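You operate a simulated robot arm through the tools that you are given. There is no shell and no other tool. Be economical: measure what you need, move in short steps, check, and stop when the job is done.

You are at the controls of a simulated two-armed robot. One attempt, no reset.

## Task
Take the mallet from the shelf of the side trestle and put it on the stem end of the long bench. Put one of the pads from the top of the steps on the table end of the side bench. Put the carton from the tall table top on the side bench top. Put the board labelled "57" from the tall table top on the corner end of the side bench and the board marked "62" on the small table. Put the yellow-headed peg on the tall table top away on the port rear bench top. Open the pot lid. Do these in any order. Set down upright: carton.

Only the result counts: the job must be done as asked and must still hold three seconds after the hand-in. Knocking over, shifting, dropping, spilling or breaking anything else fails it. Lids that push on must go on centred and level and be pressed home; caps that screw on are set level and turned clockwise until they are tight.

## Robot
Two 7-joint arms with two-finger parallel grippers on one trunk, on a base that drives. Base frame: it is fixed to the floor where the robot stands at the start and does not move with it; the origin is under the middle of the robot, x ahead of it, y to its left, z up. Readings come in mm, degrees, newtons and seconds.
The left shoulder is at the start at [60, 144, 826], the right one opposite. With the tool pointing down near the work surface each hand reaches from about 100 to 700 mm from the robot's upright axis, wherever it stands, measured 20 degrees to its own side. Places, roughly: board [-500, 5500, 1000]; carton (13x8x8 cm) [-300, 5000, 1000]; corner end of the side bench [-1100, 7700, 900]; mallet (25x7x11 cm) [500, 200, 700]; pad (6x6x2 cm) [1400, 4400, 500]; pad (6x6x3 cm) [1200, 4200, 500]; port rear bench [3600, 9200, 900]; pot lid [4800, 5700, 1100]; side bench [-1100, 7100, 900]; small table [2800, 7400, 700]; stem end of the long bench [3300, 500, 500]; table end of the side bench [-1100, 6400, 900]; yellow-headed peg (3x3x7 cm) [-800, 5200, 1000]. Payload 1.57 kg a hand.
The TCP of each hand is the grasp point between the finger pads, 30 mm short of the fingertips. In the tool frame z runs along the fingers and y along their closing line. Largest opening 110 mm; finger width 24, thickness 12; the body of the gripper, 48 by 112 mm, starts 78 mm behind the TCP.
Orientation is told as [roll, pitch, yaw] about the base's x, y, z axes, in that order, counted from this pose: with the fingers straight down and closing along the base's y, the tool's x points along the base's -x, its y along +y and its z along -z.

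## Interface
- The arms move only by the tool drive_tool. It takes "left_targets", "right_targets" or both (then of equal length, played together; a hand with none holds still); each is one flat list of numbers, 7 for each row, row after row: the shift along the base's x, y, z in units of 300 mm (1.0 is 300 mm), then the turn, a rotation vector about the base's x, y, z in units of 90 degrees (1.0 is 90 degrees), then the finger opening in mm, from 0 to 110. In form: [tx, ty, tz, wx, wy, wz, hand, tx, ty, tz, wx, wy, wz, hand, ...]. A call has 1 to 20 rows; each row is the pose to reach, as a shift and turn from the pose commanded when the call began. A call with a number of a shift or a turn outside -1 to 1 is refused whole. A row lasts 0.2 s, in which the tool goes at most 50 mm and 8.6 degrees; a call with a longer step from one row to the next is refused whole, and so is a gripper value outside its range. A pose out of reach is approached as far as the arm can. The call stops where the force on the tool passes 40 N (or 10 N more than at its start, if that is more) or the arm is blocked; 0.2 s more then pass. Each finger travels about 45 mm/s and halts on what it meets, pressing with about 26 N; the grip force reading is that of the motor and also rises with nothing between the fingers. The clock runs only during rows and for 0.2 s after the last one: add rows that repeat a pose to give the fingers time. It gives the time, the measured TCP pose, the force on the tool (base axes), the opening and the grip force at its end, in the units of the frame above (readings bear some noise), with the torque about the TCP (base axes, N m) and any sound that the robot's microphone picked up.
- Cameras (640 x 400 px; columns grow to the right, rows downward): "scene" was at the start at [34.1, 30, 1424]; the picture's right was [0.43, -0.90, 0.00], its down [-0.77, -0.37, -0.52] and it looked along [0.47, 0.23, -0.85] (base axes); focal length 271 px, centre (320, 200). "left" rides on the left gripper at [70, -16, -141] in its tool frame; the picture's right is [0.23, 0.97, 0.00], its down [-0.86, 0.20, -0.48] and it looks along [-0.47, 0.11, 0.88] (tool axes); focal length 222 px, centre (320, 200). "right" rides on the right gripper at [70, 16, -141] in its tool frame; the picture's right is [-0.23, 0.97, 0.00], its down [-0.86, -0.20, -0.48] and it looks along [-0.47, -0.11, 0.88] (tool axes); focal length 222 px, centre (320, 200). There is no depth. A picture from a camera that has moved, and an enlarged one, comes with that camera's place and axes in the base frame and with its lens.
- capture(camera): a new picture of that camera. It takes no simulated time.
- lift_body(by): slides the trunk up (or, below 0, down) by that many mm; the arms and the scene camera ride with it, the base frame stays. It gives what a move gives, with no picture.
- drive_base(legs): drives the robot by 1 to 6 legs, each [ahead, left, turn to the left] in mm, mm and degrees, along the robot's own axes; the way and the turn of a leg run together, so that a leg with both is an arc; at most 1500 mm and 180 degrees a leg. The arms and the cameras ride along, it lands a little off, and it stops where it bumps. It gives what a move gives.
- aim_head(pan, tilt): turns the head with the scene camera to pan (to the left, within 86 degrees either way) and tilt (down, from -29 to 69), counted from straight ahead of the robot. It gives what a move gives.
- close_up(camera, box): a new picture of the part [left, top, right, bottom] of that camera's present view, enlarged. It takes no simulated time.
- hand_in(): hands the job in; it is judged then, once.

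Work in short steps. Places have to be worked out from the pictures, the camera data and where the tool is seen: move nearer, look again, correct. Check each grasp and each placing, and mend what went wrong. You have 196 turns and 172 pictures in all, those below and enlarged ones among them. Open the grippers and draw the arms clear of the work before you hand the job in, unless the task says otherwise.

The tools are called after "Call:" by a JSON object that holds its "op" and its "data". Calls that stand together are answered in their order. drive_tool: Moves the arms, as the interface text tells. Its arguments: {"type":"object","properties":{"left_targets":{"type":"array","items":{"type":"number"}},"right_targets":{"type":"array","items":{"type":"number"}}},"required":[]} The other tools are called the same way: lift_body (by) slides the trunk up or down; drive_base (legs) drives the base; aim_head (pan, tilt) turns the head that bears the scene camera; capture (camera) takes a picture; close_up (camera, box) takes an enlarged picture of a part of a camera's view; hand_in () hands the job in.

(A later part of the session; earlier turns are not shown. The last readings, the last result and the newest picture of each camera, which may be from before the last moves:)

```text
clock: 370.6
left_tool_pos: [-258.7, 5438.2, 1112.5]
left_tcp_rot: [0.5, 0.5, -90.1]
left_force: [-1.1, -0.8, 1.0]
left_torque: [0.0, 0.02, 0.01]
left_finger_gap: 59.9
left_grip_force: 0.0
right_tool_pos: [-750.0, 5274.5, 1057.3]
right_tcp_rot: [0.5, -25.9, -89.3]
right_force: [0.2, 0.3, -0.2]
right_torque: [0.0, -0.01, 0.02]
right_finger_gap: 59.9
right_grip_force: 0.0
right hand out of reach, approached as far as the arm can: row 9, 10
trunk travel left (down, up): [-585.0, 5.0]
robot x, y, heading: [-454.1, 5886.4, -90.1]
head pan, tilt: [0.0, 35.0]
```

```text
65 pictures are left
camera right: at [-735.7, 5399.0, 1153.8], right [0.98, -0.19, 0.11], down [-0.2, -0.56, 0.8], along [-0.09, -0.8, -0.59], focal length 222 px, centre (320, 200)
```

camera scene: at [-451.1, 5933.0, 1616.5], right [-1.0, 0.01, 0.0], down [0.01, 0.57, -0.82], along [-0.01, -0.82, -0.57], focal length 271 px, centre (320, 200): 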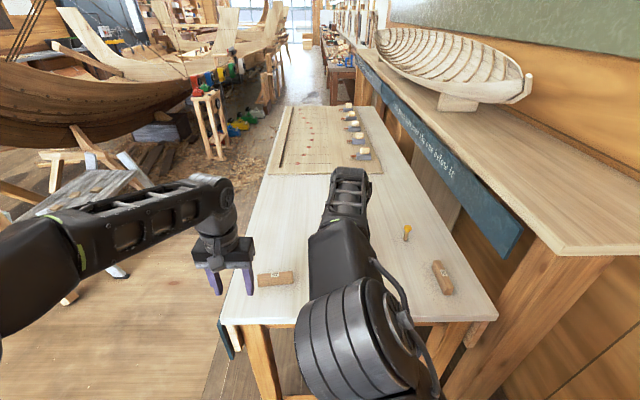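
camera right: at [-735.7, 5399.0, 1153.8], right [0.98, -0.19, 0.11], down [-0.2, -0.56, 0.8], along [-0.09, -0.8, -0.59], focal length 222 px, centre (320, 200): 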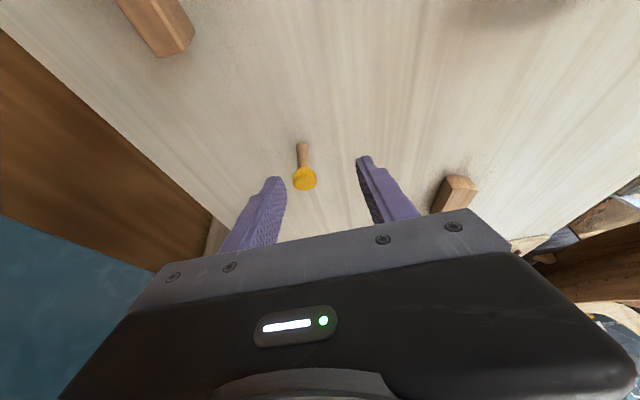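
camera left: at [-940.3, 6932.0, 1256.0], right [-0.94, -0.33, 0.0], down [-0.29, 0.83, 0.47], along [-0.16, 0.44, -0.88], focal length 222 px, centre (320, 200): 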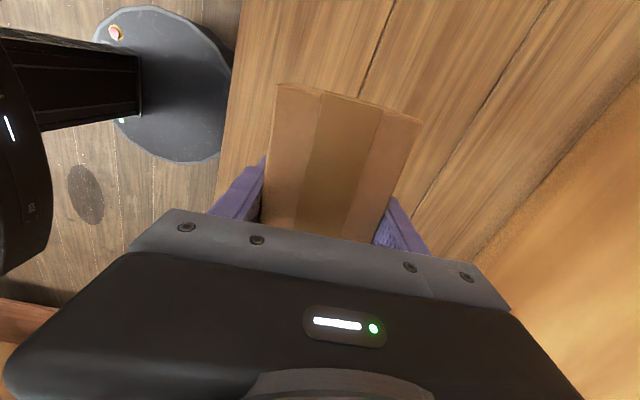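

Peg is at about (-768, 5222). I shift sideways to straddle it, drive 40 mm closer, then descend.

Call:
{"op": "drive_tool", "data": {"right_targets": [-0.06, 0.03, 0.02, 0, 0, 0, 60, -0.06, 0.03, 0.02, 0, 0, 0, 60]}}

Call:
{"op": "drive_base", "data": {"legs": [[40, 0, 0]]}}

Call:
{"op": "capture", "data": {"camera": "right"}}

```text
clock: 371.2
left_tool_pos: [-258.5, 5438.2, 1112.9]
left_tcp_rot: [0.5, 0.5, -90.0]
left_force: [-0.4, 0.1, 0.4]
left_torque: [0.0, -0.01, 0.03]
left_finger_gap: 60.0
left_grip_force: 0.1
right_tool_pos: [-762.3, 5283.4, 1065.0]
right_tcp_rot: [0.6, -25.8, -89.4]
right_force: [0.6, 0.5, -0.3]
right_torque: [0.0, 0.0, 0.0]
right_finger_gap: 60.0
right_grip_force: 0.0
trunk travel left (down, up): [-585.0, 5.0]
robot x, y, heading: [-452.7, 5885.0, -90.1]
head pan, tilt: [0.0, 35.0]
```

```text
clock: 372.1
left_tool_pos: [-258.6, 5395.0, 1112.0]
left_tcp_rot: [0.4, 0.6, -90.1]
left_force: [-0.5, -0.5, 0.0]
left_torque: [0.04, 0.04, 0.03]
left_finger_gap: 59.8
left_grip_force: 0.0
right_tool_pos: [-763.9, 5241.6, 1063.4]
right_tcp_rot: [0.6, -25.8, -89.5]
right_force: [0.3, -0.6, 0.7]
right_torque: [-0.01, 0.0, -0.02]
right_finger_gap: 59.9
right_grip_force: 0.1
trunk travel left (down, up): [-585.0, 5.0]
robot x, y, heading: [-450.7, 5845.4, -90.4]
head pan, tilt: [0.0, 35.0]
```

```text
64 pictures are left
camera right: at [-750.9, 5366.8, 1161.5], right [0.98, -0.19, 0.11], down [-0.2, -0.56, 0.8], along [-0.09, -0.8, -0.59], focal length 222 px, centre (320, 200)
```

right: 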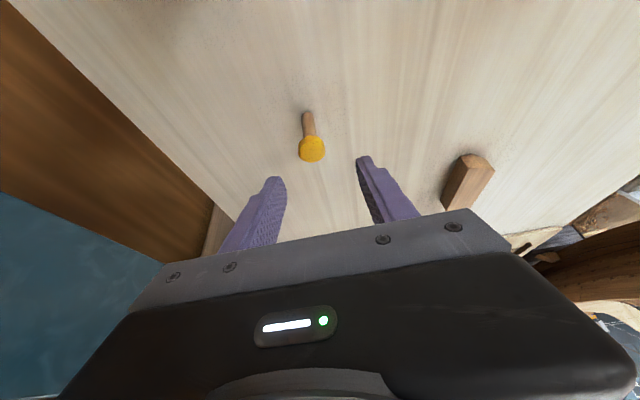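

Peg centred at (-767, 5228). I descend to TCP z≈980 and check before closing.

Call:
{"op": "drive_tool", "data": {"right_targets": [-0.01, 0.03, -0.1, 0, 0, 0, 60, -0.01, 0.01, -0.2, 0, 0, 0, 60, -0.01, -0.028, -0.275, 0, 0, 0, 60, -0.01, -0.028, -0.275, 0, 0, 0, 60]}}

Call:
{"op": "capture", "data": {"camera": "right"}}

```text
clock: 373.1
left_tool_pos: [-258.8, 5397.7, 1112.7]
left_tcp_rot: [0.5, 0.4, -90.0]
left_force: [0.8, 0.5, 0.1]
left_torque: [-0.01, -0.02, -0.02]
left_finger_gap: 60.0
left_grip_force: 0.1
right_tool_pos: [-751.9, 5246.6, 1030.1]
right_tcp_rot: [0.5, -25.9, -89.5]
right_force: [-0.3, -1.0, 0.6]
right_torque: [0.01, -0.01, 0.01]
right_finger_gap: 59.9
right_grip_force: 0.1
right hand out of reach, approached as far as the arm can: row 1, 2, 3, 4
trunk travel left (down, up): [-585.0, 5.0]
robot x, y, heading: [-453.3, 5844.5, -90.0]
head pan, tilt: [0.0, 35.0]
```

```text
63 pictures are left
camera right: at [-738.1, 5370.8, 1127.7], right [0.98, -0.19, 0.11], down [-0.2, -0.56, 0.8], along [-0.09, -0.8, -0.59], focal length 222 px, centre (320, 200)
```

right: 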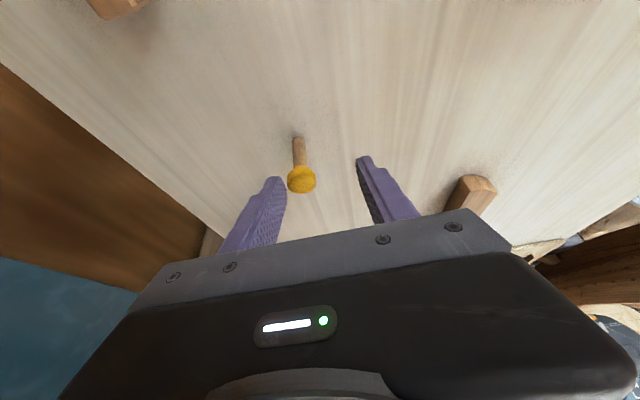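

Reach limits me lower down at this trunk height. I go back up to the reachable pose beside the peg and lower the trunk instead.

Call:
{"op": "drive_tool", "data": {"right_targets": [-0.02, -0.01, 0.06, 0, 0, 0, 60, -0.045, -0.02, 0.115, 0, 0, 0, 60, -0.045, -0.02, 0.115, 0, 0, 0, 60]}}

Call:
{"op": "lift_body", "data": {"by": -50}}

Call:
{"op": "capture", "data": {"camera": "right"}}

```text
clock: 373.9
left_tool_pos: [-259.9, 5396.5, 1111.8]
left_tcp_rot: [0.5, 0.6, -90.0]
left_force: [-0.9, -0.4, 0.2]
left_torque: [-0.04, 0.02, 0.04]
left_finger_gap: 59.8
left_grip_force: 0.1
right_tool_pos: [-756.3, 5236.9, 1064.7]
right_tcp_rot: [0.5, -25.9, -89.5]
right_force: [0.0, -0.7, -0.3]
right_torque: [0.01, -0.02, -0.01]
right_finger_gap: 60.2
right_grip_force: 0.0
right hand out of reach, approached as far as the arm can: row 1, 2, 3
trunk travel left (down, up): [-585.0, 5.0]
robot x, y, heading: [-455.3, 5844.3, -90.1]
head pan, tilt: [0.0, 35.0]
```

```text
clock: 374.8
left_tool_pos: [-259.1, 5397.3, 1061.7]
left_tcp_rot: [0.4, 0.6, -90.1]
left_force: [-0.7, 0.2, -0.8]
left_torque: [0.01, 0.03, 0.03]
left_finger_gap: 60.1
left_grip_force: 0.0
right_tool_pos: [-756.1, 5237.2, 1015.6]
right_tcp_rot: [0.5, -25.9, -89.5]
right_force: [0.3, 0.0, -0.6]
right_torque: [-0.01, 0.01, -0.01]
right_finger_gap: 60.1
right_grip_force: 0.0
trunk travel left (down, up): [-535.0, 55.0]
robot x, y, heading: [-453.7, 5843.2, -89.9]
head pan, tilt: [0.0, 35.0]
```

```text
62 pictures are left
camera right: at [-742.1, 5361.4, 1112.7], right [0.98, -0.19, 0.11], down [-0.2, -0.56, 0.8], along [-0.09, -0.8, -0.59], focal length 222 px, centre (320, 200)
```

right: 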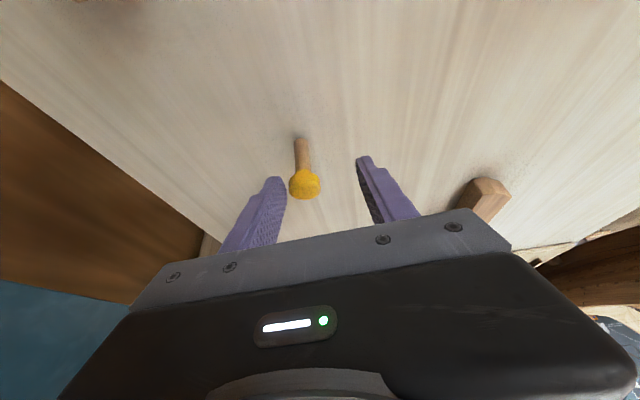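

I nudge the base 10 mm forward and 9 mm to the right to centre, then lower the trunk 35 mm more.

Call:
{"op": "drive_base", "data": {"legs": [[8, -10, 0]]}}

Call:
{"op": "lift_body", "data": {"by": -35}}

Call:
{"op": "capture", "data": {"camera": "right"}}

```text
clock: 375.6
left_tool_pos: [-268.5, 5389.8, 1063.5]
left_tcp_rot: [0.5, 0.5, -90.0]
left_force: [-0.2, 0.0, 1.1]
left_torque: [-0.01, -0.04, -0.03]
left_finger_gap: 60.1
left_grip_force: 0.0
right_tool_pos: [-767.1, 5228.1, 1014.7]
right_tcp_rot: [0.5, -25.9, -89.5]
right_force: [-0.2, 0.1, -0.2]
right_torque: [0.03, -0.01, 0.01]
right_finger_gap: 59.9
right_grip_force: 0.0
trunk travel left (down, up): [-535.0, 55.0]
robot x, y, heading: [-461.3, 5835.0, -90.1]
head pan, tilt: [0.0, 35.0]
```

```text
clock: 376.4
left_tool_pos: [-267.9, 5389.2, 1026.7]
left_tcp_rot: [0.5, 0.4, -90.0]
left_force: [-0.2, -0.2, -0.3]
left_torque: [0.0, 0.03, 0.0]
left_finger_gap: 60.0
left_grip_force: 0.1
right_tool_pos: [-764.7, 5227.6, 981.2]
right_tcp_rot: [0.5, -25.9, -89.5]
right_force: [0.2, -0.1, -0.8]
right_torque: [0.0, -0.04, 0.02]
right_finger_gap: 60.1
right_grip_force: 0.0
trunk travel left (down, up): [-500.0, 90.0]
robot x, y, heading: [-463.2, 5836.5, -89.9]
head pan, tilt: [0.0, 35.0]
```

```text
61 pictures are left
camera right: at [-752.0, 5353.4, 1077.7], right [0.98, -0.19, 0.11], down [-0.2, -0.56, 0.8], along [-0.09, -0.8, -0.59], focal length 222 px, centre (320, 200)
```

right: 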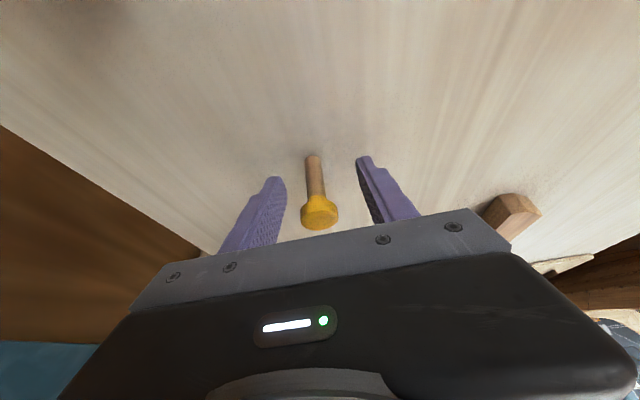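

The stem is between the fingers. I close, then lift by raising the trunk.

Call:
{"op": "drive_tool", "data": {"right_targets": [0, 0, 0, 0, 0, 0, 40, 0, 0, 0, 0, 0, 0, 10, 0, 0, 0, 0, 0, 0, 5, 0, 0, 0, 0, 0, 0, 5, 0, 0, 0, 0, 0, 0, 5, 0, 0, 0, 0, 0, 0, 5]}}

Call:
{"op": "lift_body", "data": {"by": 85}}

Call:
{"op": "capture", "data": {"camera": "right"}}

```text
clock: 377.8
left_tool_pos: [-268.7, 5389.9, 1026.9]
left_tcp_rot: [0.5, 0.5, -89.9]
left_force: [0.0, 0.4, 0.3]
left_torque: [-0.01, -0.03, -0.01]
left_finger_gap: 60.0
left_grip_force: 0.0
right_tool_pos: [-765.0, 5227.2, 980.6]
right_tcp_rot: [0.6, -25.9, -89.6]
right_force: [0.6, 0.4, -0.4]
right_torque: [0.01, 0.0, 0.02]
right_finger_gap: 22.7
right_grip_force: 25.8
trunk travel left (down, up): [-500.0, 90.0]
robot x, y, heading: [-462.4, 5837.3, -89.9]
head pan, tilt: [0.0, 35.0]
```

```text
clock: 379.0
left_tool_pos: [-268.2, 5389.4, 1111.5]
left_tcp_rot: [0.5, 0.5, -90.0]
left_force: [0.7, -0.1, -0.1]
left_torque: [0.0, -0.05, 0.0]
left_finger_gap: 59.8
left_grip_force: 0.1
right_tool_pos: [-765.1, 5228.4, 1064.1]
right_tcp_rot: [0.5, -25.9, -89.5]
right_force: [0.4, -0.1, -0.2]
right_torque: [0.0, 0.03, -0.02]
right_finger_gap: 22.7
right_grip_force: 26.1
trunk travel left (down, up): [-585.0, 5.0]
robot x, y, heading: [-459.7, 5837.4, -90.1]
head pan, tilt: [0.0, 35.0]
```

```text
60 pictures are left
camera right: at [-752.0, 5353.1, 1162.5], right [0.98, -0.19, 0.11], down [-0.2, -0.56, 0.8], along [-0.09, -0.8, -0.59], focal length 222 px, centre (320, 200)
```

right: 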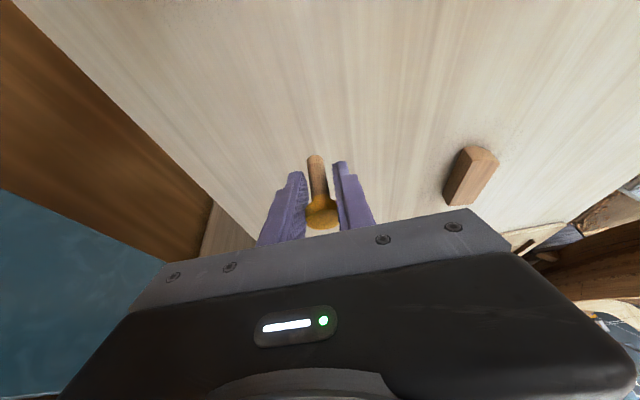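

The peg is held upright. I bring the right hand back in, and turn the left hand 90° above board "57" to look at it.

Call:
{"op": "drive_tool", "data": {"right_targets": [0.05, 0.1, 0.03, 0, 0, 0, 5, 0.1, 0.22, 0.03, 0, 0, 0, 5, 0.16, 0.34, 0.03, 0, 0, 0, 5, 0.22, 0.46, 0.03, 0, 0, 0, 5, 0.28, 0.58, 0.03, 0, 0, 0, 5, 0.33, 0.7, 0.03, 0, 0, 0, 5, 0.33, 0.7, 0.03, 0, 0, 0, 5, 0.33, 0.7, 0.03, 0, 0, 0, 5, 0.33, 0.7, 0.03, 0, 0, 0, 5, 0.33, 0.7, 0.03, 0, 0, 0, 5, 0.33, 0.7, 0.03, 0, 0, 0, 5, 0.33, 0.7, 0.03, 0, 0, 0, 5], "left_targets": [0, 0, 0, 0, 0, -0.09, 60, 0, 0, 0, 0, 0, -0.18, 60, 0, 0, 0, 0, 0, -0.27, 60, -0.03, 0.01, 0, 0, 0, -0.36, 60, -0.06, 0.02, 0, 0, 0, -0.45, 60, -0.09, 0.03, 0, 0, 0, -0.54, 80, -0.12, 0.04, 0, 0, 0, -0.63, 80, -0.15, 0.05, 0, 0, 0, -0.72, 80, -0.18, 0.06, 0, 0, 0, -0.81, 80, -0.21, 0.07, 0, 0, 0, -0.9, 80, -0.23, 0.08, 0, 0, 0, -0.99, 80, -0.23, 0.08, 0, 0, 0, -1, 80]}}

Call:
{"op": "capture", "data": {"camera": "left"}}

```text
clock: 381.6
left_tool_pos: [-337.5, 5414.1, 1112.7]
left_tcp_rot: [0.6, 0.5, 179.9]
left_force: [0.1, 0.8, -0.3]
left_torque: [-0.03, 0.01, -0.01]
left_finger_gap: 80.0
left_grip_force: 0.0
right_tool_pos: [-665.3, 5439.4, 1072.1]
right_tcp_rot: [0.5, -25.9, -89.4]
right_force: [-0.1, 0.1, -0.3]
right_torque: [0.01, 0.01, -0.01]
right_finger_gap: 22.4
right_grip_force: 25.8
trunk travel left (down, up): [-585.0, 5.0]
robot x, y, heading: [-461.0, 5838.3, -90.1]
head pan, tilt: [0.0, 35.0]
```

```text
59 pictures are left
camera left: at [-269.0, 5431.5, 1253.8], right [0.23, -0.97, 0.01], down [-0.86, -0.19, 0.47], along [-0.46, -0.12, -0.88], focal length 222 px, centre (320, 200)
```

left: 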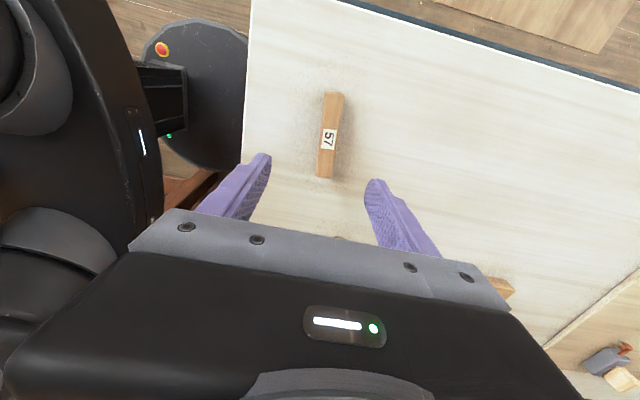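

Board "57" is centred at about (-325, 5402), rotated ~5.6°. I align and lower to z≈975.

Call:
{"op": "drive_tool", "data": {"left_targets": [0.042, -0.04, -0.1, 0, 0, 0.06, 80, 0.042, -0.04, -0.22, 0, 0, 0.06, 80, 0.042, -0.04, -0.34, 0, 0, 0.06, 80, 0.042, -0.04, -0.42, 0, 0, 0.06, 80, 0.042, -0.04, -0.455, 0, 0, 0.06, 80, 0.042, -0.04, -0.455, 0, 0, 0.06, 80]}}

Call:
{"op": "capture", "data": {"camera": "left"}}

```text
clock: 383.0
left_tool_pos: [-325.9, 5402.6, 975.7]
left_tcp_rot: [0.5, 0.5, -174.7]
left_force: [0.5, 0.0, -0.6]
left_torque: [-0.02, 0.02, 0.0]
left_finger_gap: 80.0
left_grip_force: 0.0
right_tool_pos: [-665.0, 5439.5, 1071.7]
right_tcp_rot: [0.5, -25.9, -89.5]
right_force: [-0.2, -1.0, -0.7]
right_torque: [-0.02, 0.01, -0.03]
right_finger_gap: 22.8
right_grip_force: 25.9
trunk travel left (down, up): [-585.0, 5.0]
robot x, y, heading: [-460.0, 5835.5, -90.1]
head pan, tilt: [0.0, 35.0]
```

```text
58 pictures are left
camera left: at [-259.9, 5426.4, 1116.9], right [0.32, -0.95, 0.01], down [-0.84, -0.28, 0.47], along [-0.45, -0.16, -0.88], focal length 222 px, centre (320, 200)
```

left: 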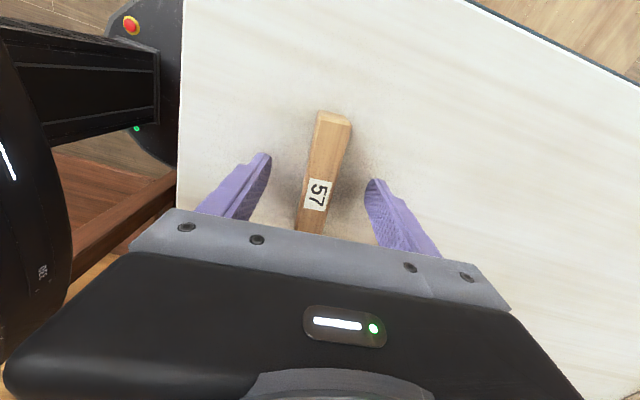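

Well centred. I close on board "57" and lift it.

Call:
{"op": "drive_tool", "data": {"left_targets": [0, 0, -0.01, 0, 0, 0, 60, 0, 0, -0.01, 0, 0, 0, 30, 0, 0, -0.01, 0, 0, 0, 15, 0, 0, -0.01, 0, 0, 0, 15, 0, 0, -0.01, 0, 0, 0, 15, 0, 0, -0.01, 0, 0, 0, 15, 0, 0, 0.05, 0, 0, 0, 15, 0, 0, 0.18, 0, 0, 0, 15, 0, 0, 0.3, 0, 0, 0, 15, 0, 0, 0.4, 0, 0, 0, 15]}}

Call:
{"op": "capture", "data": {"camera": "left"}}

```text
clock: 385.2
left_tool_pos: [-324.0, 5402.7, 1097.1]
left_tcp_rot: [0.5, 0.6, -174.7]
left_force: [0.1, 0.8, -1.1]
left_torque: [0.0, 0.0, -0.02]
left_finger_gap: 21.3
left_grip_force: 25.9
right_tool_pos: [-665.5, 5440.5, 1071.8]
right_tcp_rot: [0.6, -25.9, -89.5]
right_force: [-0.3, -0.5, -0.6]
right_torque: [0.0, 0.02, -0.01]
right_finger_gap: 22.5
right_grip_force: 26.3
trunk travel left (down, up): [-585.0, 5.0]
robot x, y, heading: [-460.9, 5839.2, -89.9]
head pan, tilt: [0.0, 35.0]
```

```text
57 pictures are left
camera left: at [-256.8, 5426.8, 1238.1], right [0.32, -0.95, 0.01], down [-0.84, -0.28, 0.47], along [-0.45, -0.16, -0.88], focal length 222 px, centre (320, 200)
```

left: 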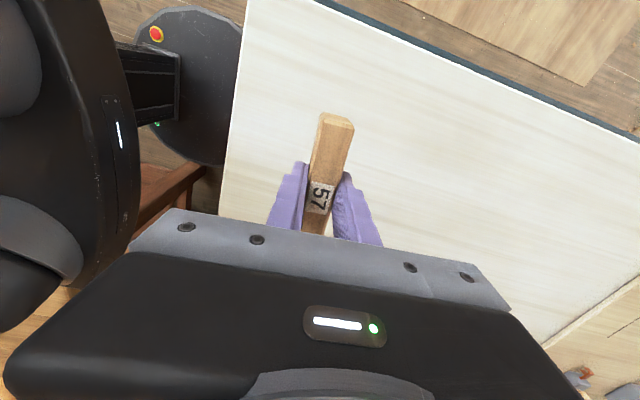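

Board "57" is held. I back off, turn west, and go along the side bench toward its corner end.

Call:
{"op": "drive_base", "data": {"legs": [[-480, 60, 0], [0, 0, -90], [0, -1250, 0]]}}

Call:
{"op": "aim_head", "data": {"pan": -20, "tilt": 40}}

Call:
{"op": "capture", "data": {"camera": "scene"}}

```text
clock: 397.9
left_tool_pos: [-826.6, 7444.7, 1097.2]
left_tcp_rot: [0.5, 0.5, 94.6]
left_force: [0.4, 0.3, -1.0]
left_torque: [-0.02, 0.0, -0.02]
left_finger_gap: 21.6
left_grip_force: 26.0
right_tool_pos: [-785.2, 7784.9, 1072.6]
right_tcp_rot: [0.5, -26.0, 179.7]
right_force: [-0.5, -0.1, -0.4]
right_torque: [-0.01, 0.0, -0.01]
right_finger_gap: 22.3
right_grip_force: 25.8
trunk travel left (down, up): [-585.0, 5.0]
robot x, y, heading: [-395.4, 7575.4, 179.4]
head pan, tilt: [0.0, 35.0]
```

```text
clock: 398.7
left_tool_pos: [-827.1, 7443.3, 1096.7]
left_tcp_rot: [0.5, 0.5, 94.6]
left_force: [-0.6, -0.4, -0.1]
left_torque: [-0.01, 0.0, 0.0]
left_finger_gap: 21.5
left_grip_force: 26.0
right_tool_pos: [-785.0, 7784.5, 1073.5]
right_tcp_rot: [0.6, -25.9, 179.8]
right_force: [0.2, 0.4, -0.2]
right_torque: [-0.03, 0.0, 0.03]
right_finger_gap: 22.6
right_grip_force: 26.1
trunk travel left (down, up): [-585.0, 5.0]
robot x, y, heading: [-389.9, 7580.5, 178.9]
head pan, tilt: [-20.0, 40.0]
```

```text
56 pictures are left
camera scene: at [-438.4, 7607.0, 1609.0], right [0.35, 0.94, 0.0], down [0.6, -0.23, -0.77], along [-0.72, 0.27, -0.64], focal length 271 px, centre (320, 200)
```

scene: 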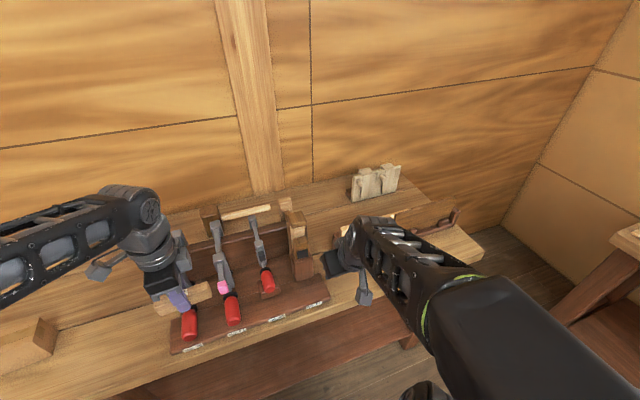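

There's a clear spot on the corner end right of the clamp tray, about (-890, 7885). I strafe 440 mm and look down with the left camera.

Call:
{"op": "drive_base", "data": {"legs": [[0, -440, 0.5]]}}

Call:
{"op": "capture", "data": {"camera": "left"}}

Call:
{"op": "aim_head", "data": {"pan": 5, "tilt": 45}}

Call:
{"op": "capture", "data": {"camera": "scene"}}

```text
clock: 401.3
left_tool_pos: [-821.6, 7874.2, 1095.9]
left_tcp_rot: [0.5, 0.5, 95.1]
left_force: [0.1, -0.1, -0.1]
left_torque: [-0.03, -0.02, -0.02]
left_finger_gap: 21.5
left_grip_force: 26.0
right_tool_pos: [-781.7, 8215.9, 1073.6]
right_tcp_rot: [0.5, -26.0, -179.9]
right_force: [0.1, 0.6, -0.5]
right_torque: [-0.05, 0.01, 0.01]
right_finger_gap: 23.5
right_grip_force: 25.8
trunk travel left (down, up): [-585.0, 5.0]
robot x, y, heading: [-386.6, 8007.7, 179.6]
head pan, tilt: [-20.0, 40.0]
```

```text
55 pictures are left
camera left: at [-797.6, 7807.2, 1237.7], right [-0.95, -0.31, 0.01], down [-0.27, 0.84, 0.47], along [-0.16, 0.45, -0.88], focal length 222 px, centre (320, 200)
```

left: 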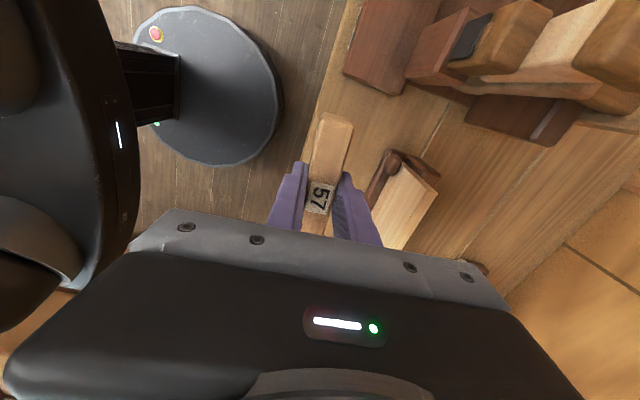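

```text
clock: 402.2
left_tool_pos: [-822.7, 7873.1, 1096.1]
left_tcp_rot: [0.4, 0.4, 95.0]
left_force: [0.2, -0.2, -0.8]
left_torque: [0.03, -0.01, 0.01]
left_finger_gap: 21.5
left_grip_force: 25.9
right_tool_pos: [-783.5, 8214.4, 1072.1]
right_tcp_rot: [0.5, -25.9, -179.9]
right_force: [0.0, -0.1, 0.1]
right_torque: [0.01, 0.02, -0.04]
right_finger_gap: 23.6
right_grip_force: 26.2
trunk travel left (down, up): [-585.0, 5.0]
robot x, y, heading: [-384.6, 8008.9, 179.5]
head pan, tilt: [5.0, 45.0]
```

```text
54 pictures are left
camera scene: at [-435.8, 8003.3, 1601.8], right [-0.08, 1.0, 0.0], down [0.7, 0.06, -0.71], along [-0.7, -0.06, -0.71], focal length 271 px, centre (320, 200)
```

scene: 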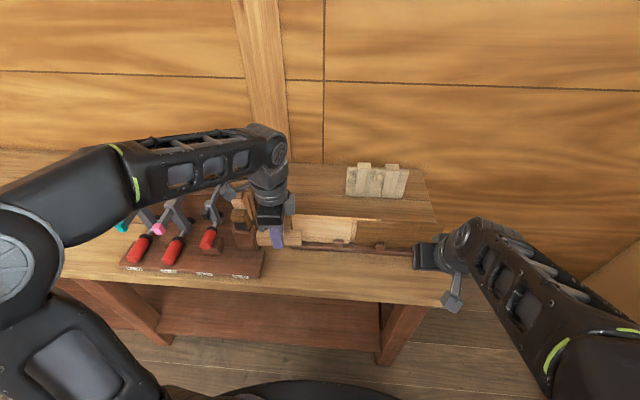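

The free front strip spans x≈-793…-913. I move to (-855, 7930) and lower to about z≈905, then slowly to contact (~893).

Call:
{"op": "drive_tool", "data": {"left_targets": [-0.06, 0.1, 0, 0, 0, -0.03, 15, -0.11, 0.187, 0, 0, 0, -0.05, 15, -0.11, 0.187, -0.15, 0, 0, -0.05, 15, -0.11, 0.187, -0.3, 0, 0, -0.05, 15, -0.11, 0.187, -0.45, 0, 0, -0.05, 15, -0.11, 0.187, -0.58, 0, 0, -0.05, 15, -0.11, 0.187, -0.64, 0, 0, -0.05, 15, -0.11, 0.187, -0.64, 0, 0, -0.05, 15]}}

Call:
{"op": "capture", "data": {"camera": "left"}}

```text
clock: 404.0
left_tool_pos: [-854.7, 7928.3, 903.8]
left_tcp_rot: [0.5, 0.5, 90.6]
left_force: [-0.1, 0.0, -0.8]
left_torque: [-0.03, 0.01, 0.01]
left_finger_gap: 21.3
left_grip_force: 25.9
right_tool_pos: [-782.4, 8214.2, 1073.0]
right_tcp_rot: [0.5, -25.9, -179.9]
right_force: [0.2, -0.2, -0.7]
right_torque: [0.02, -0.03, 0.01]
right_finger_gap: 23.3
right_grip_force: 25.9
trunk travel left (down, up): [-585.0, 5.0]
robot x, y, heading: [-385.8, 8009.4, 179.8]
head pan, tilt: [5.0, 45.0]
```

```text
53 pictures are left
camera left: at [-836.5, 7861.0, 1045.9], right [-0.97, -0.24, 0.01], down [-0.2, 0.86, 0.47], along [-0.12, 0.46, -0.88], focal length 222 px, centre (320, 200)
```

left: 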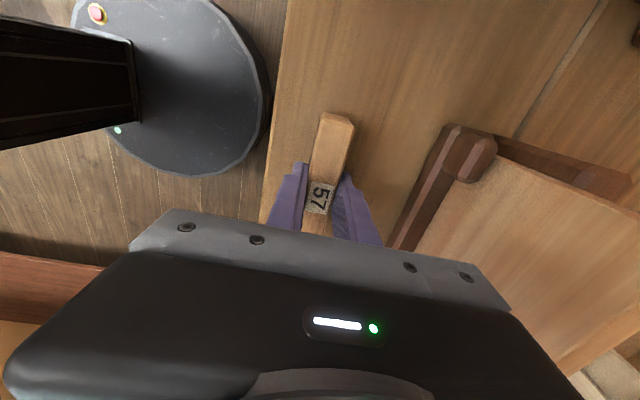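

It's close to the front edge; I shift 15 mm inward and lower to contact in small steps.

Call:
{"op": "drive_tool", "data": {"left_targets": [-0.05, 0, 0, 0, 0, 0, 15, -0.05, 0, -0.014, 0, 0, 0, 15, -0.05, 0, -0.024, 0, 0, 0, 15, -0.05, 0, -0.031, 0, 0, 0, 15, -0.05, 0, -0.038, 0, 0, 0, 15, -0.05, 0, -0.045, 0, 0, 0, 15, -0.05, 0, -0.052, 0, 0, 0, 15, -0.05, 0, -0.059, 0, 0, 0, 15]}}

```text
clock: 405.8
left_tool_pos: [-870.6, 7929.6, 890.6]
left_tcp_rot: [0.9, 0.5, 90.6]
left_force: [2.8, -2.7, 39.9]
left_torque: [0.23, -0.7, -0.1]
left_finger_gap: 21.5
left_grip_force: 26.2
right_tool_pos: [-780.5, 8214.7, 1073.9]
right_tcp_rot: [0.5, -26.1, -179.8]
right_force: [0.2, 0.3, -0.7]
right_torque: [-0.02, 0.02, 0.05]
right_finger_gap: 23.6
right_grip_force: 26.4
trunk travel left (down, up): [-585.0, 5.0]
robot x, y, heading: [-391.1, 8010.7, 179.8]
head pan, tilt: [5.0, 45.0]
```

Contact at z≈891. I release, rise, and look.

Call:
{"op": "drive_tool", "data": {"left_targets": [0, 0, 0.01, 0, 0, 0, 22, 0, 0, 0.01, 0, 0, 0, 30, 0, 0, 0.01, 0, 0, 0, 40, 0, 0, 0.01, 0, 0, 0, 45, 0, 0, 0.1, 0, 0, 0, 45, 0, 0, 0.25, 0, 0, 0, 45, 0, 0, 0.4, 0, 0, 0, 45, 0, 0, 0.55, 0, 0, 0, 45, 0, 0, 0.7, 0, 0, 0, 45]}}

Call:
{"op": "capture", "data": {"camera": "left"}}

```text
clock: 407.8
left_tool_pos: [-868.9, 7929.9, 1097.6]
left_tcp_rot: [0.4, 0.6, 90.4]
left_force: [-0.3, -0.4, 0.0]
left_torque: [0.0, 0.0, 0.02]
left_finger_gap: 45.1
left_grip_force: 0.0
right_tool_pos: [-782.4, 8214.4, 1072.8]
right_tcp_rot: [0.5, -25.9, -179.9]
right_force: [0.3, 0.2, -1.2]
right_torque: [-0.03, 0.0, -0.03]
right_finger_gap: 23.8
right_grip_force: 26.3
trunk travel left (down, up): [-585.0, 5.0]
robot x, y, heading: [-389.4, 8007.1, 179.6]
head pan, tilt: [5.0, 45.0]
```

```text
52 pictures are left
camera left: at [-850.3, 7861.0, 1239.5], right [-0.97, -0.24, 0.01], down [-0.2, 0.86, 0.47], along [-0.12, 0.46, -0.88], focal length 222 px, centre (320, 200)
```

left: 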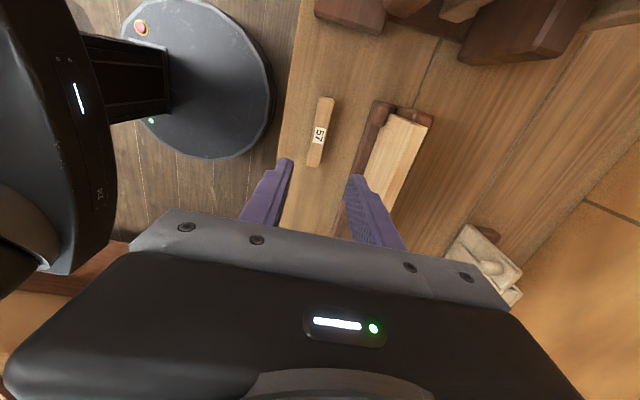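

"57" is set down. I turn the left wrist back, retract, and drive east to the port rear bench to put away the peg.

Call:
{"op": "drive_tool", "data": {"left_targets": [0.05, 0, 0, 0, 0, 0.09, 45, 0.1, 0, 0, 0, 0, 0.18, 45, 0.12, 0, 0, 0, 0, 0.27, 45, 0.12, 0, 0, 0, 0, 0.36, 45, 0.12, 0, 0, 0, 0, 0.45, 45, 0.12, 0, 0, 0, 0, 0.54, 45, 0.12, 0, 0, 0, 0, 0.63, 45, 0.12, 0, 0, 0, 0, 0.72, 45, 0.12, -0.05, 0, 0, 0, 0.81, 45, 0.12, -0.1, 0, 0, 0, 0.9, 45, 0.12, -0.15, 0, 0, 0, 0.99, 45]}}

Call:
{"op": "drive_base", "data": {"legs": [[-350, 0, 0], [0, 0, 180], [1400, 0, 0], [1400, 0, 0], [750, 0, 0], [0, 0, 90]]}}

Call:
{"op": "aim_head", "data": {"pan": 0, "tilt": 30}}

Call:
{"op": "capture", "data": {"camera": "scene"}}

```text
clock: 410.2
left_tool_pos: [-833.5, 7883.2, 1098.1]
left_tcp_rot: [0.5, 0.5, 179.8]
left_force: [-0.2, 0.3, -0.8]
left_torque: [0.01, -0.01, -0.02]
left_finger_gap: 44.9
left_grip_force: 0.1
right_tool_pos: [-782.7, 8214.1, 1072.7]
right_tcp_rot: [0.6, -25.8, -179.8]
right_force: [-0.2, -0.1, 0.1]
right_torque: [-0.02, 0.03, 0.0]
right_finger_gap: 24.0
right_grip_force: 25.8
trunk travel left (down, up): [-585.0, 5.0]
robot x, y, heading: [-387.1, 8007.6, 179.9]
head pan, tilt: [5.0, 45.0]
```

```text
clock: 440.2
left_tool_pos: [3381.5, 8257.7, 1096.6]
left_tcp_rot: [0.5, 0.5, 86.0]
left_force: [1.0, 0.8, 0.1]
left_torque: [0.01, 0.01, 0.01]
left_finger_gap: 44.9
left_grip_force: 0.0
right_tool_pos: [3709.0, 8187.5, 1072.7]
right_tcp_rot: [0.5, -25.8, 86.5]
right_force: [0.4, 0.0, -0.1]
right_torque: [0.01, -0.03, -0.01]
right_finger_gap: 23.5
right_grip_force: 26.0
trunk travel left (down, up): [-585.0, 5.0]
robot x, y, heading: [3483.7, 7805.3, 86.1]
head pan, tilt: [5.0, 45.0]
```

```text
clock: 441.0
left_tool_pos: [3382.3, 8258.0, 1097.5]
left_tcp_rot: [0.5, 0.5, 86.0]
left_force: [-0.1, 0.6, 0.4]
left_torque: [-0.02, -0.01, -0.01]
left_finger_gap: 45.1
left_grip_force: 0.1
right_tool_pos: [3709.4, 8186.7, 1073.1]
right_tcp_rot: [0.6, -25.9, 86.5]
right_force: [0.3, 0.7, -0.4]
right_torque: [-0.01, -0.04, 0.01]
right_finger_gap: 23.6
right_grip_force: 25.8
trunk travel left (down, up): [-585.0, 5.0]
robot x, y, heading: [3479.1, 7808.0, 85.9]
head pan, tilt: [0.0, 30.0]
```

```text
51 pictures are left
camera scene: at [3485.4, 7865.7, 1624.3], right [1.0, -0.07, 0.0], down [-0.03, -0.5, -0.87], along [0.06, 0.86, -0.5], focal length 271 px, centre (320, 200)
```

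scene: 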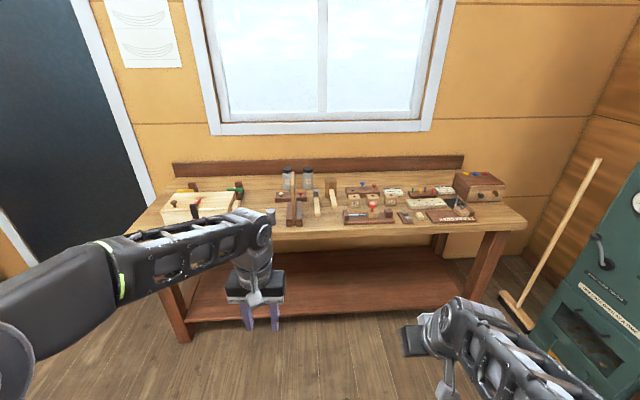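

The rear bench is in view with many items. I zoom in to find free space.

Call:
{"op": "close_up", "data": {"camera": "scene", "box": [150, 150, 540, 260]}}

```text
1.64 times, centred on (345, 205) of scene
camera zoom: at [3485.4, 7865.7, 1624.3], right [1.0, -0.07, 0.0], down [-0.03, -0.5, -0.87], along [0.06, 0.86, -0.5], focal length 444 px, centre (279, 192)
```

zoom: 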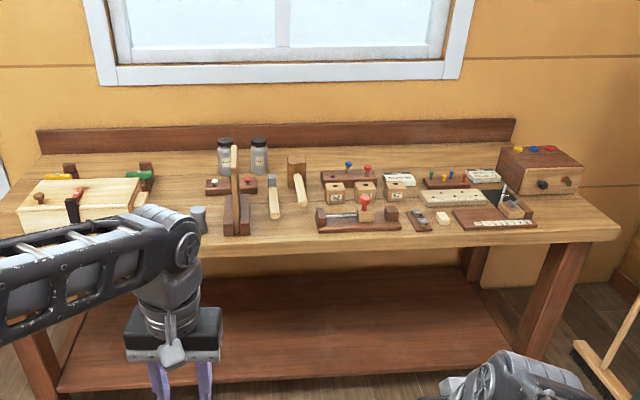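

A free front strip lies near (3575, 8900), between the saw block and the plane. I drive up, straightening the heading, so the right hand comes in front of it.

Call:
{"op": "drive_base", "data": {"legs": [[300, 0, 4], [270, 135, 0]]}}

Call:
{"op": "capture", "data": {"camera": "right"}}

Call:
{"op": "capture", "data": {"camera": "scene"}}

```text
clock: 444.7
left_tool_pos: [3224.5, 8831.1, 1096.7]
left_tcp_rot: [0.5, 0.5, 90.1]
left_force: [-0.5, -0.2, -0.7]
left_torque: [-0.03, 0.0, 0.01]
left_finger_gap: 45.0
left_grip_force: 0.1
right_tool_pos: [3553.9, 8784.5, 1073.4]
right_tcp_rot: [0.5, -25.9, 90.5]
right_force: [0.6, -0.3, 0.3]
right_torque: [0.0, 0.0, -0.05]
right_finger_gap: 23.1
right_grip_force: 25.9
trunk travel left (down, up): [-585.0, 5.0]
robot x, y, heading: [3352.7, 8391.4, 90.1]
head pan, tilt: [0.0, 30.0]
```

```text
49 pictures are left
camera right: at [3539.8, 8659.7, 1169.9], right [-0.98, 0.19, 0.11], down [0.2, 0.56, 0.8], along [0.09, 0.8, -0.59], focal length 222 px, centre (320, 200)
```

right: 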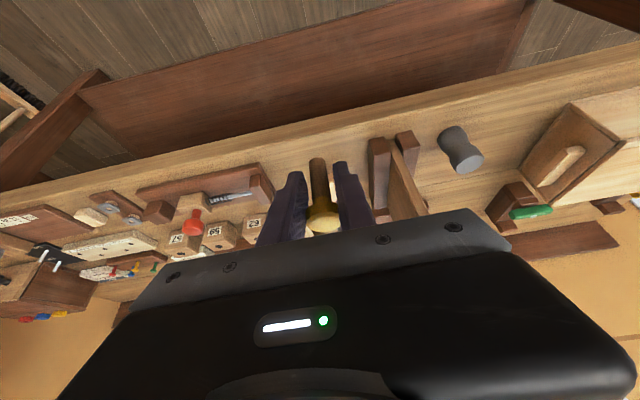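

```text
48 pictures are left
camera scene: at [3354.2, 8447.9, 1624.3], right [1.0, 0.0, 0.0], down [0.0, -0.5, -0.87], along [0.0, 0.87, -0.5], focal length 271 px, centre (320, 200)
```

scene: 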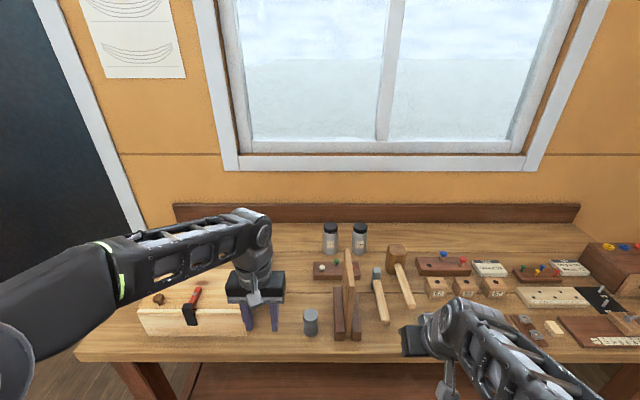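

Bench top z≈885; there's a gap in front of the hammer handle between saw fence and plane. I move the peg over (3554, 8927) and lower to z≈945.

Call:
{"op": "drive_tool", "data": {"right_targets": [0, 0.14, 0, 0, 0, 0, 5, 0, 0.28, 0, 0, 0, 0, 5, 0, 0.4, 0, 0, 0, 0, 5, 0, 0.475, -0.05, 0, 0, 0, 5, 0, 0.475, -0.18, 0, 0, 0, 5, 0, 0.475, -0.3, 0, 0, 0, 5, 0, 0.475, -0.4, 0, 0, 0, 5, 0, 0.475, -0.4, 0, 0, 0, 5]}}

Call:
{"op": "capture", "data": {"camera": "right"}}

Call:
{"op": "close_up", "data": {"camera": "scene", "box": [320, 240, 500, 370]}}

```text
clock: 446.5
left_tool_pos: [3223.9, 8830.3, 1097.5]
left_tcp_rot: [0.5, 0.5, 90.1]
left_force: [0.2, 0.2, 0.1]
left_torque: [0.01, 0.02, 0.02]
left_finger_gap: 44.8
left_grip_force: 0.0
right_tool_pos: [3552.7, 8925.0, 951.6]
right_tcp_rot: [0.5, -25.9, 90.6]
right_force: [0.0, -0.6, -0.3]
right_torque: [-0.01, 0.01, 0.01]
right_finger_gap: 23.4
right_grip_force: 26.0
trunk travel left (down, up): [-585.0, 5.0]
robot x, y, heading: [3350.2, 8385.8, 89.9]
head pan, tilt: [0.0, 30.0]
```

```text
47 pictures are left
camera right: at [3540.0, 8800.6, 1048.9], right [-0.98, 0.19, 0.11], down [0.2, 0.56, 0.8], along [0.09, 0.8, -0.59], focal length 222 px, centre (320, 200)
```

right: 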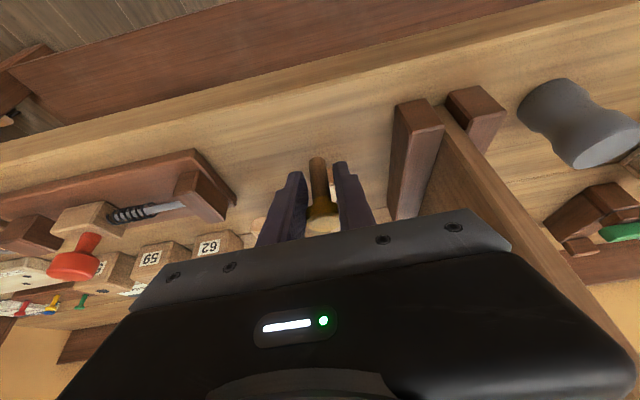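

```text
3.08 times, centred on (410, 305) of scene
camera zoom: at [3355.2, 8446.4, 1624.4], right [1.0, 0.0, 0.0], down [0.0, -0.5, -0.87], along [0.0, 0.87, -0.5], focal length 833 px, centre (43, -123)
```

zoom: 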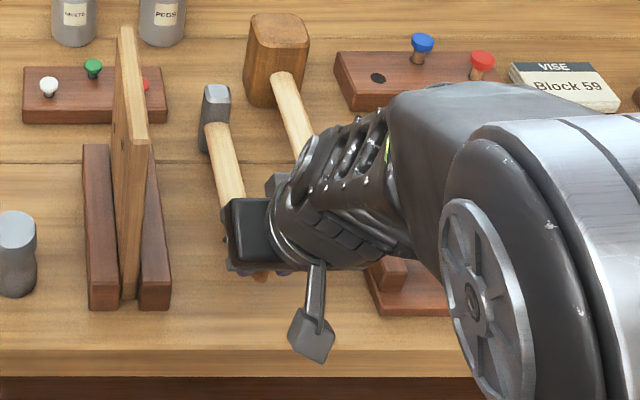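

Clear around the peg. I lower it in small steps to contact.

Call:
{"op": "drive_tool", "data": {"right_targets": [0, 0, -0.03, 0, 0, 0, 5, 0, 0, -0.045, 0, 0, 0, 5, 0, 0, -0.055, 0, 0, 0, 5, 0, 0, -0.065, 0, 0, 0, 5, 0, 0, -0.075, 0, 0, 0, 5, 0, 0, -0.085, 0, 0, 0, 5, 0, 0, -0.095, 0, 0, 0, 5, 0, 0, -0.105, 0, 0, 0, 5]}}

```text
clock: 448.3
left_tool_pos: [3222.2, 8830.7, 1096.8]
left_tcp_rot: [0.5, 0.4, 90.0]
left_force: [0.5, -0.6, -0.1]
left_torque: [0.03, -0.01, 0.01]
left_finger_gap: 44.9
left_grip_force: 0.1
right_tool_pos: [3552.8, 8926.1, 920.5]
right_tcp_rot: [0.4, -25.9, 90.7]
right_force: [-0.8, -0.7, -0.3]
right_torque: [-0.01, 0.0, 0.01]
right_finger_gap: 23.4
right_grip_force: 26.1
trunk travel left (down, up): [-585.0, 5.0]
robot x, y, heading: [3351.1, 8387.0, 90.1]
head pan, tilt: [0.0, 30.0]
```

No contact yet; continue slowly.

Call:
{"op": "drive_tool", "data": {"right_targets": [0, 0, -0.01, 0, 0, 0, 5, 0, 0, -0.02, 0, 0, 0, 5, 0, 0, -0.03, 0, 0, 0, 5, 0, 0, -0.04, 0, 0, 0, 5, 0, 0, -0.05, 0, 0, 0, 5, 0, 0, -0.06, 0, 0, 0, 5, 0, 0, -0.07, 0, 0, 0, 5, 0, 0, -0.08, 0, 0, 0, 5]}}

Call:
{"op": "capture", "data": {"camera": "right"}}

```text
clock: 450.1
left_tool_pos: [3223.4, 8828.7, 1097.8]
left_tcp_rot: [0.5, 0.5, 90.1]
left_force: [-0.3, 0.2, -0.7]
left_torque: [-0.03, -0.02, -0.03]
left_finger_gap: 44.8
left_grip_force: 0.0
right_tool_pos: [3553.1, 8925.3, 897.8]
right_tcp_rot: [0.5, -26.2, 90.5]
right_force: [1.0, -2.0, 16.9]
right_torque: [0.02, -0.05, -0.02]
right_finger_gap: 23.4
right_grip_force: 25.8
trunk travel left (down, up): [-585.0, 5.0]
robot x, y, heading: [3353.8, 8383.7, 90.2]
head pan, tilt: [0.0, 30.0]
```

```text
45 pictures are left
camera right: at [3540.3, 8800.9, 996.0], right [-0.98, 0.19, 0.11], down [0.2, 0.56, 0.8], along [0.09, 0.81, -0.58], focal length 222 px, centre (320, 200)
```

right: 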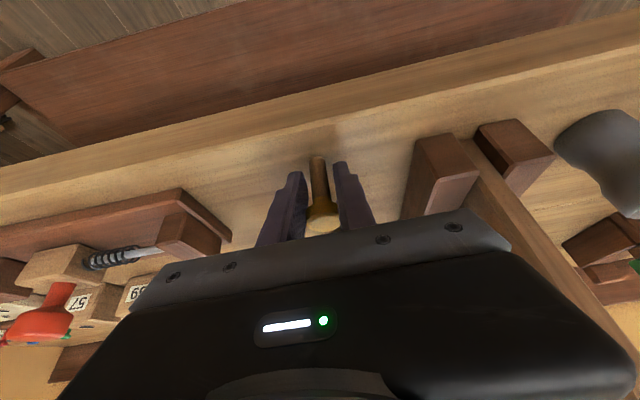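

The peg touches the bench (17 N). I open slowly and withdraw along the finger axis.

Call:
{"op": "drive_tool", "data": {"right_targets": [0, 0, 0.008, 0, 0, 0, 25, 0, 0, 0.008, 0, 0, 0, 30, 0, 0, 0.008, 0, 0, 0, 38, 0, 0, 0.008, 0, 0, 0, 50, 0, 0, 0.008, 0, 0, 0, 50, 0, -0.03, 0.07, 0, 0, 0, 50, 0, -0.07, 0.16, 0, 0, 0, 50, 0, -0.14, 0.29, 0, 0, 0, 50, 0, -0.21, 0.42, 0, 0, 0, 50, 0, -0.3, 0.52, 0, 0, 0, 50]}}

Call:
{"op": "capture", "data": {"camera": "right"}}

```text
clock: 452.3
left_tool_pos: [3223.7, 8829.9, 1096.4]
left_tcp_rot: [0.4, 0.4, 90.2]
left_force: [0.2, 0.4, 0.0]
left_torque: [0.01, -0.03, -0.01]
left_finger_gap: 45.1
left_grip_force: 0.2
right_tool_pos: [3551.3, 8835.8, 1053.8]
right_tcp_rot: [0.4, -25.9, 90.5]
right_force: [0.0, -0.2, -0.3]
right_torque: [0.03, 0.02, 0.02]
right_finger_gap: 50.1
right_grip_force: 0.0
trunk travel left (down, up): [-585.0, 5.0]
robot x, y, heading: [3352.6, 8386.6, 90.2]
head pan, tilt: [0.0, 30.0]
```

```text
44 pictures are left
camera right: at [3538.2, 8711.5, 1151.0], right [-0.98, 0.19, 0.11], down [0.2, 0.56, 0.8], along [0.09, 0.8, -0.59], focal length 222 px, centre (320, 200)
```

right: 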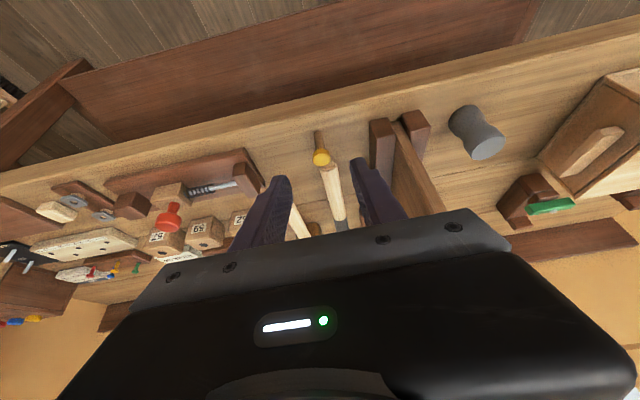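

The peg stands upright on the bench. I straighten the right hand, back off and drive back toward the tall table for board "62".

Call:
{"op": "drive_tool", "data": {"right_targets": [0, -0.1, 0.05, -0.09, 0, 0, 50, 0, -0.2, 0.05, -0.18, 0, 0, 50, 0, -0.25, 0.05, -0.27, 0, 0, 50, 0, -0.25, 0.05, -0.288, 0, 0, 50]}}

Call:
{"op": "drive_base", "data": {"legs": [[-380, 0, 0], [0, 0, 90], [1400, 0, 0], [1400, 0, 0], [550, 0, 0], [0, 0, 90]]}}

Call:
{"op": "aim_head", "data": {"pan": 0, "tilt": 35}}

```text
clock: 453.3
left_tool_pos: [3224.1, 8831.0, 1097.0]
left_tcp_rot: [0.5, 0.5, 90.2]
left_force: [0.1, 0.1, -0.2]
left_torque: [0.02, 0.0, -0.01]
left_finger_gap: 45.1
left_grip_force: 0.1
right_tool_pos: [3553.5, 8760.1, 1066.9]
right_tcp_rot: [0.6, 0.1, 90.6]
right_force: [-0.9, 0.4, -0.3]
right_torque: [0.05, 0.0, -0.02]
right_finger_gap: 50.2
right_grip_force: 0.1
trunk travel left (down, up): [-585.0, 5.0]
robot x, y, heading: [3355.4, 8386.3, 90.3]
head pan, tilt: [0.0, 30.0]
```

```text
clock: 479.3
left_tool_pos: [108.5, 7647.6, 1097.7]
left_tcp_rot: [0.5, 0.5, -93.6]
left_force: [-0.1, -0.7, 0.2]
left_torque: [0.04, 0.03, -0.02]
left_finger_gap: 45.2
left_grip_force: 0.0
right_tool_pos: [-214.6, 7738.5, 1067.8]
right_tcp_rot: [0.7, 0.1, -93.0]
right_force: [-1.2, -0.3, 0.3]
right_torque: [0.02, -0.03, 0.02]
right_finger_gap: 49.9
right_grip_force: 0.0
trunk travel left (down, up): [-585.0, 5.0]
robot x, y, heading: [9.8, 8100.0, -93.7]
head pan, tilt: [0.0, 30.0]
```

```text
clock: 479.9
left_tool_pos: [109.6, 7648.2, 1098.1]
left_tcp_rot: [0.5, 0.6, -93.6]
left_force: [-0.2, -0.7, -0.2]
left_torque: [0.0, -0.03, 0.03]
left_finger_gap: 44.9
left_grip_force: 0.0
right_tool_pos: [-215.2, 7738.7, 1067.2]
right_tcp_rot: [0.7, 0.0, -93.0]
right_force: [0.6, -0.1, -1.1]
right_torque: [0.02, -0.04, -0.04]
right_finger_gap: 50.1
right_grip_force: 0.1
trunk travel left (down, up): [-585.0, 5.0]
robot x, y, heading: [10.7, 8100.5, -93.7]
head pan, tilt: [0.0, 35.0]
```

I correct heading and drive south to the table's north end.

Call:
{"op": "drive_base", "data": {"legs": [[0, 0, 3.7], [1250, -280, 0], [930, -170, 0]]}}

Call:
{"op": "capture", "data": {"camera": "scene"}}

```text
clock: 491.4
left_tool_pos: [-328.3, 5456.2, 1096.5]
left_tcp_rot: [0.5, 0.5, -91.0]
left_force: [0.2, -0.3, -0.4]
left_torque: [0.03, -0.01, -0.01]
left_finger_gap: 45.2
left_grip_force: 0.1
right_tool_pos: [-654.7, 5533.1, 1067.7]
right_tcp_rot: [0.7, 0.0, -90.6]
right_force: [0.1, 0.0, 0.3]
right_torque: [0.01, -0.03, 0.0]
right_finger_gap: 50.1
right_grip_force: 0.1
trunk travel left (down, up): [-585.0, 5.0]
robot x, y, heading: [-447.2, 5904.1, -90.9]
head pan, tilt: [0.0, 35.0]
```

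```text
43 pictures are left
camera scene: at [-446.8, 5845.6, 1616.5], right [-1.0, 0.02, 0.0], down [0.01, 0.57, -0.82], along [-0.01, -0.82, -0.57], focal length 271 px, centre (320, 200)
```

scene: 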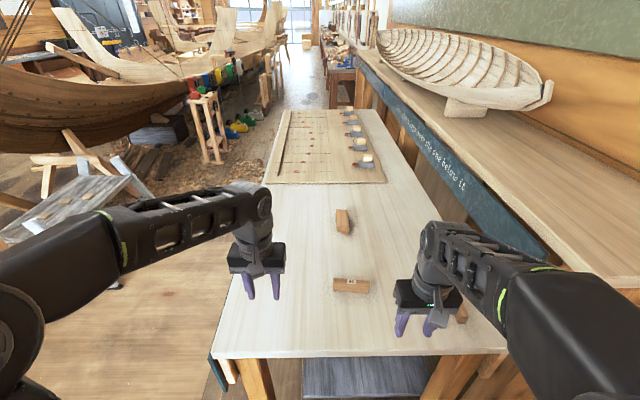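

I move the right hand toward board "62" and look down.

Call:
{"op": "drive_tool", "data": {"right_targets": [-0.13, -0.05, 0, 0, 0, 0, 70, -0.26, -0.1, 0, 0, 0, 0, 70, -0.38, -0.18, 0, 0, 0, 0, 70, -0.46, -0.22, 0, 0, 0, 0, 70, -0.46, -0.22, 0, 0, 0, 0, 70]}}

Call:
{"op": "capture", "data": {"camera": "right"}}

```text
clock: 492.6
left_tool_pos: [-328.3, 5456.4, 1097.3]
left_tcp_rot: [0.5, 0.5, -91.0]
left_force: [0.5, 0.1, -0.5]
left_torque: [-0.01, -0.02, 0.02]
left_finger_gap: 44.7
left_grip_force: 0.1
right_tool_pos: [-794.2, 5466.7, 1067.5]
right_tcp_rot: [0.7, -0.1, -90.6]
right_force: [-0.5, -0.4, 0.6]
right_torque: [0.0, -0.02, 0.01]
right_finger_gap: 70.0
right_grip_force: 0.1
trunk travel left (down, up): [-585.0, 5.0]
robot x, y, heading: [-449.1, 5903.6, -91.0]
head pan, tilt: [0.0, 35.0]
```

```text
42 pictures are left
camera right: at [-778.6, 5535.9, 1209.4], right [0.97, -0.24, 0.01], down [-0.21, -0.85, 0.48], along [-0.1, -0.46, -0.88], focal length 222 px, centre (320, 200)
```

right: 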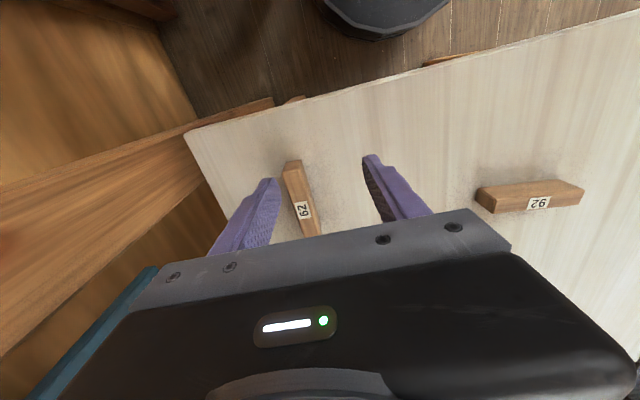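

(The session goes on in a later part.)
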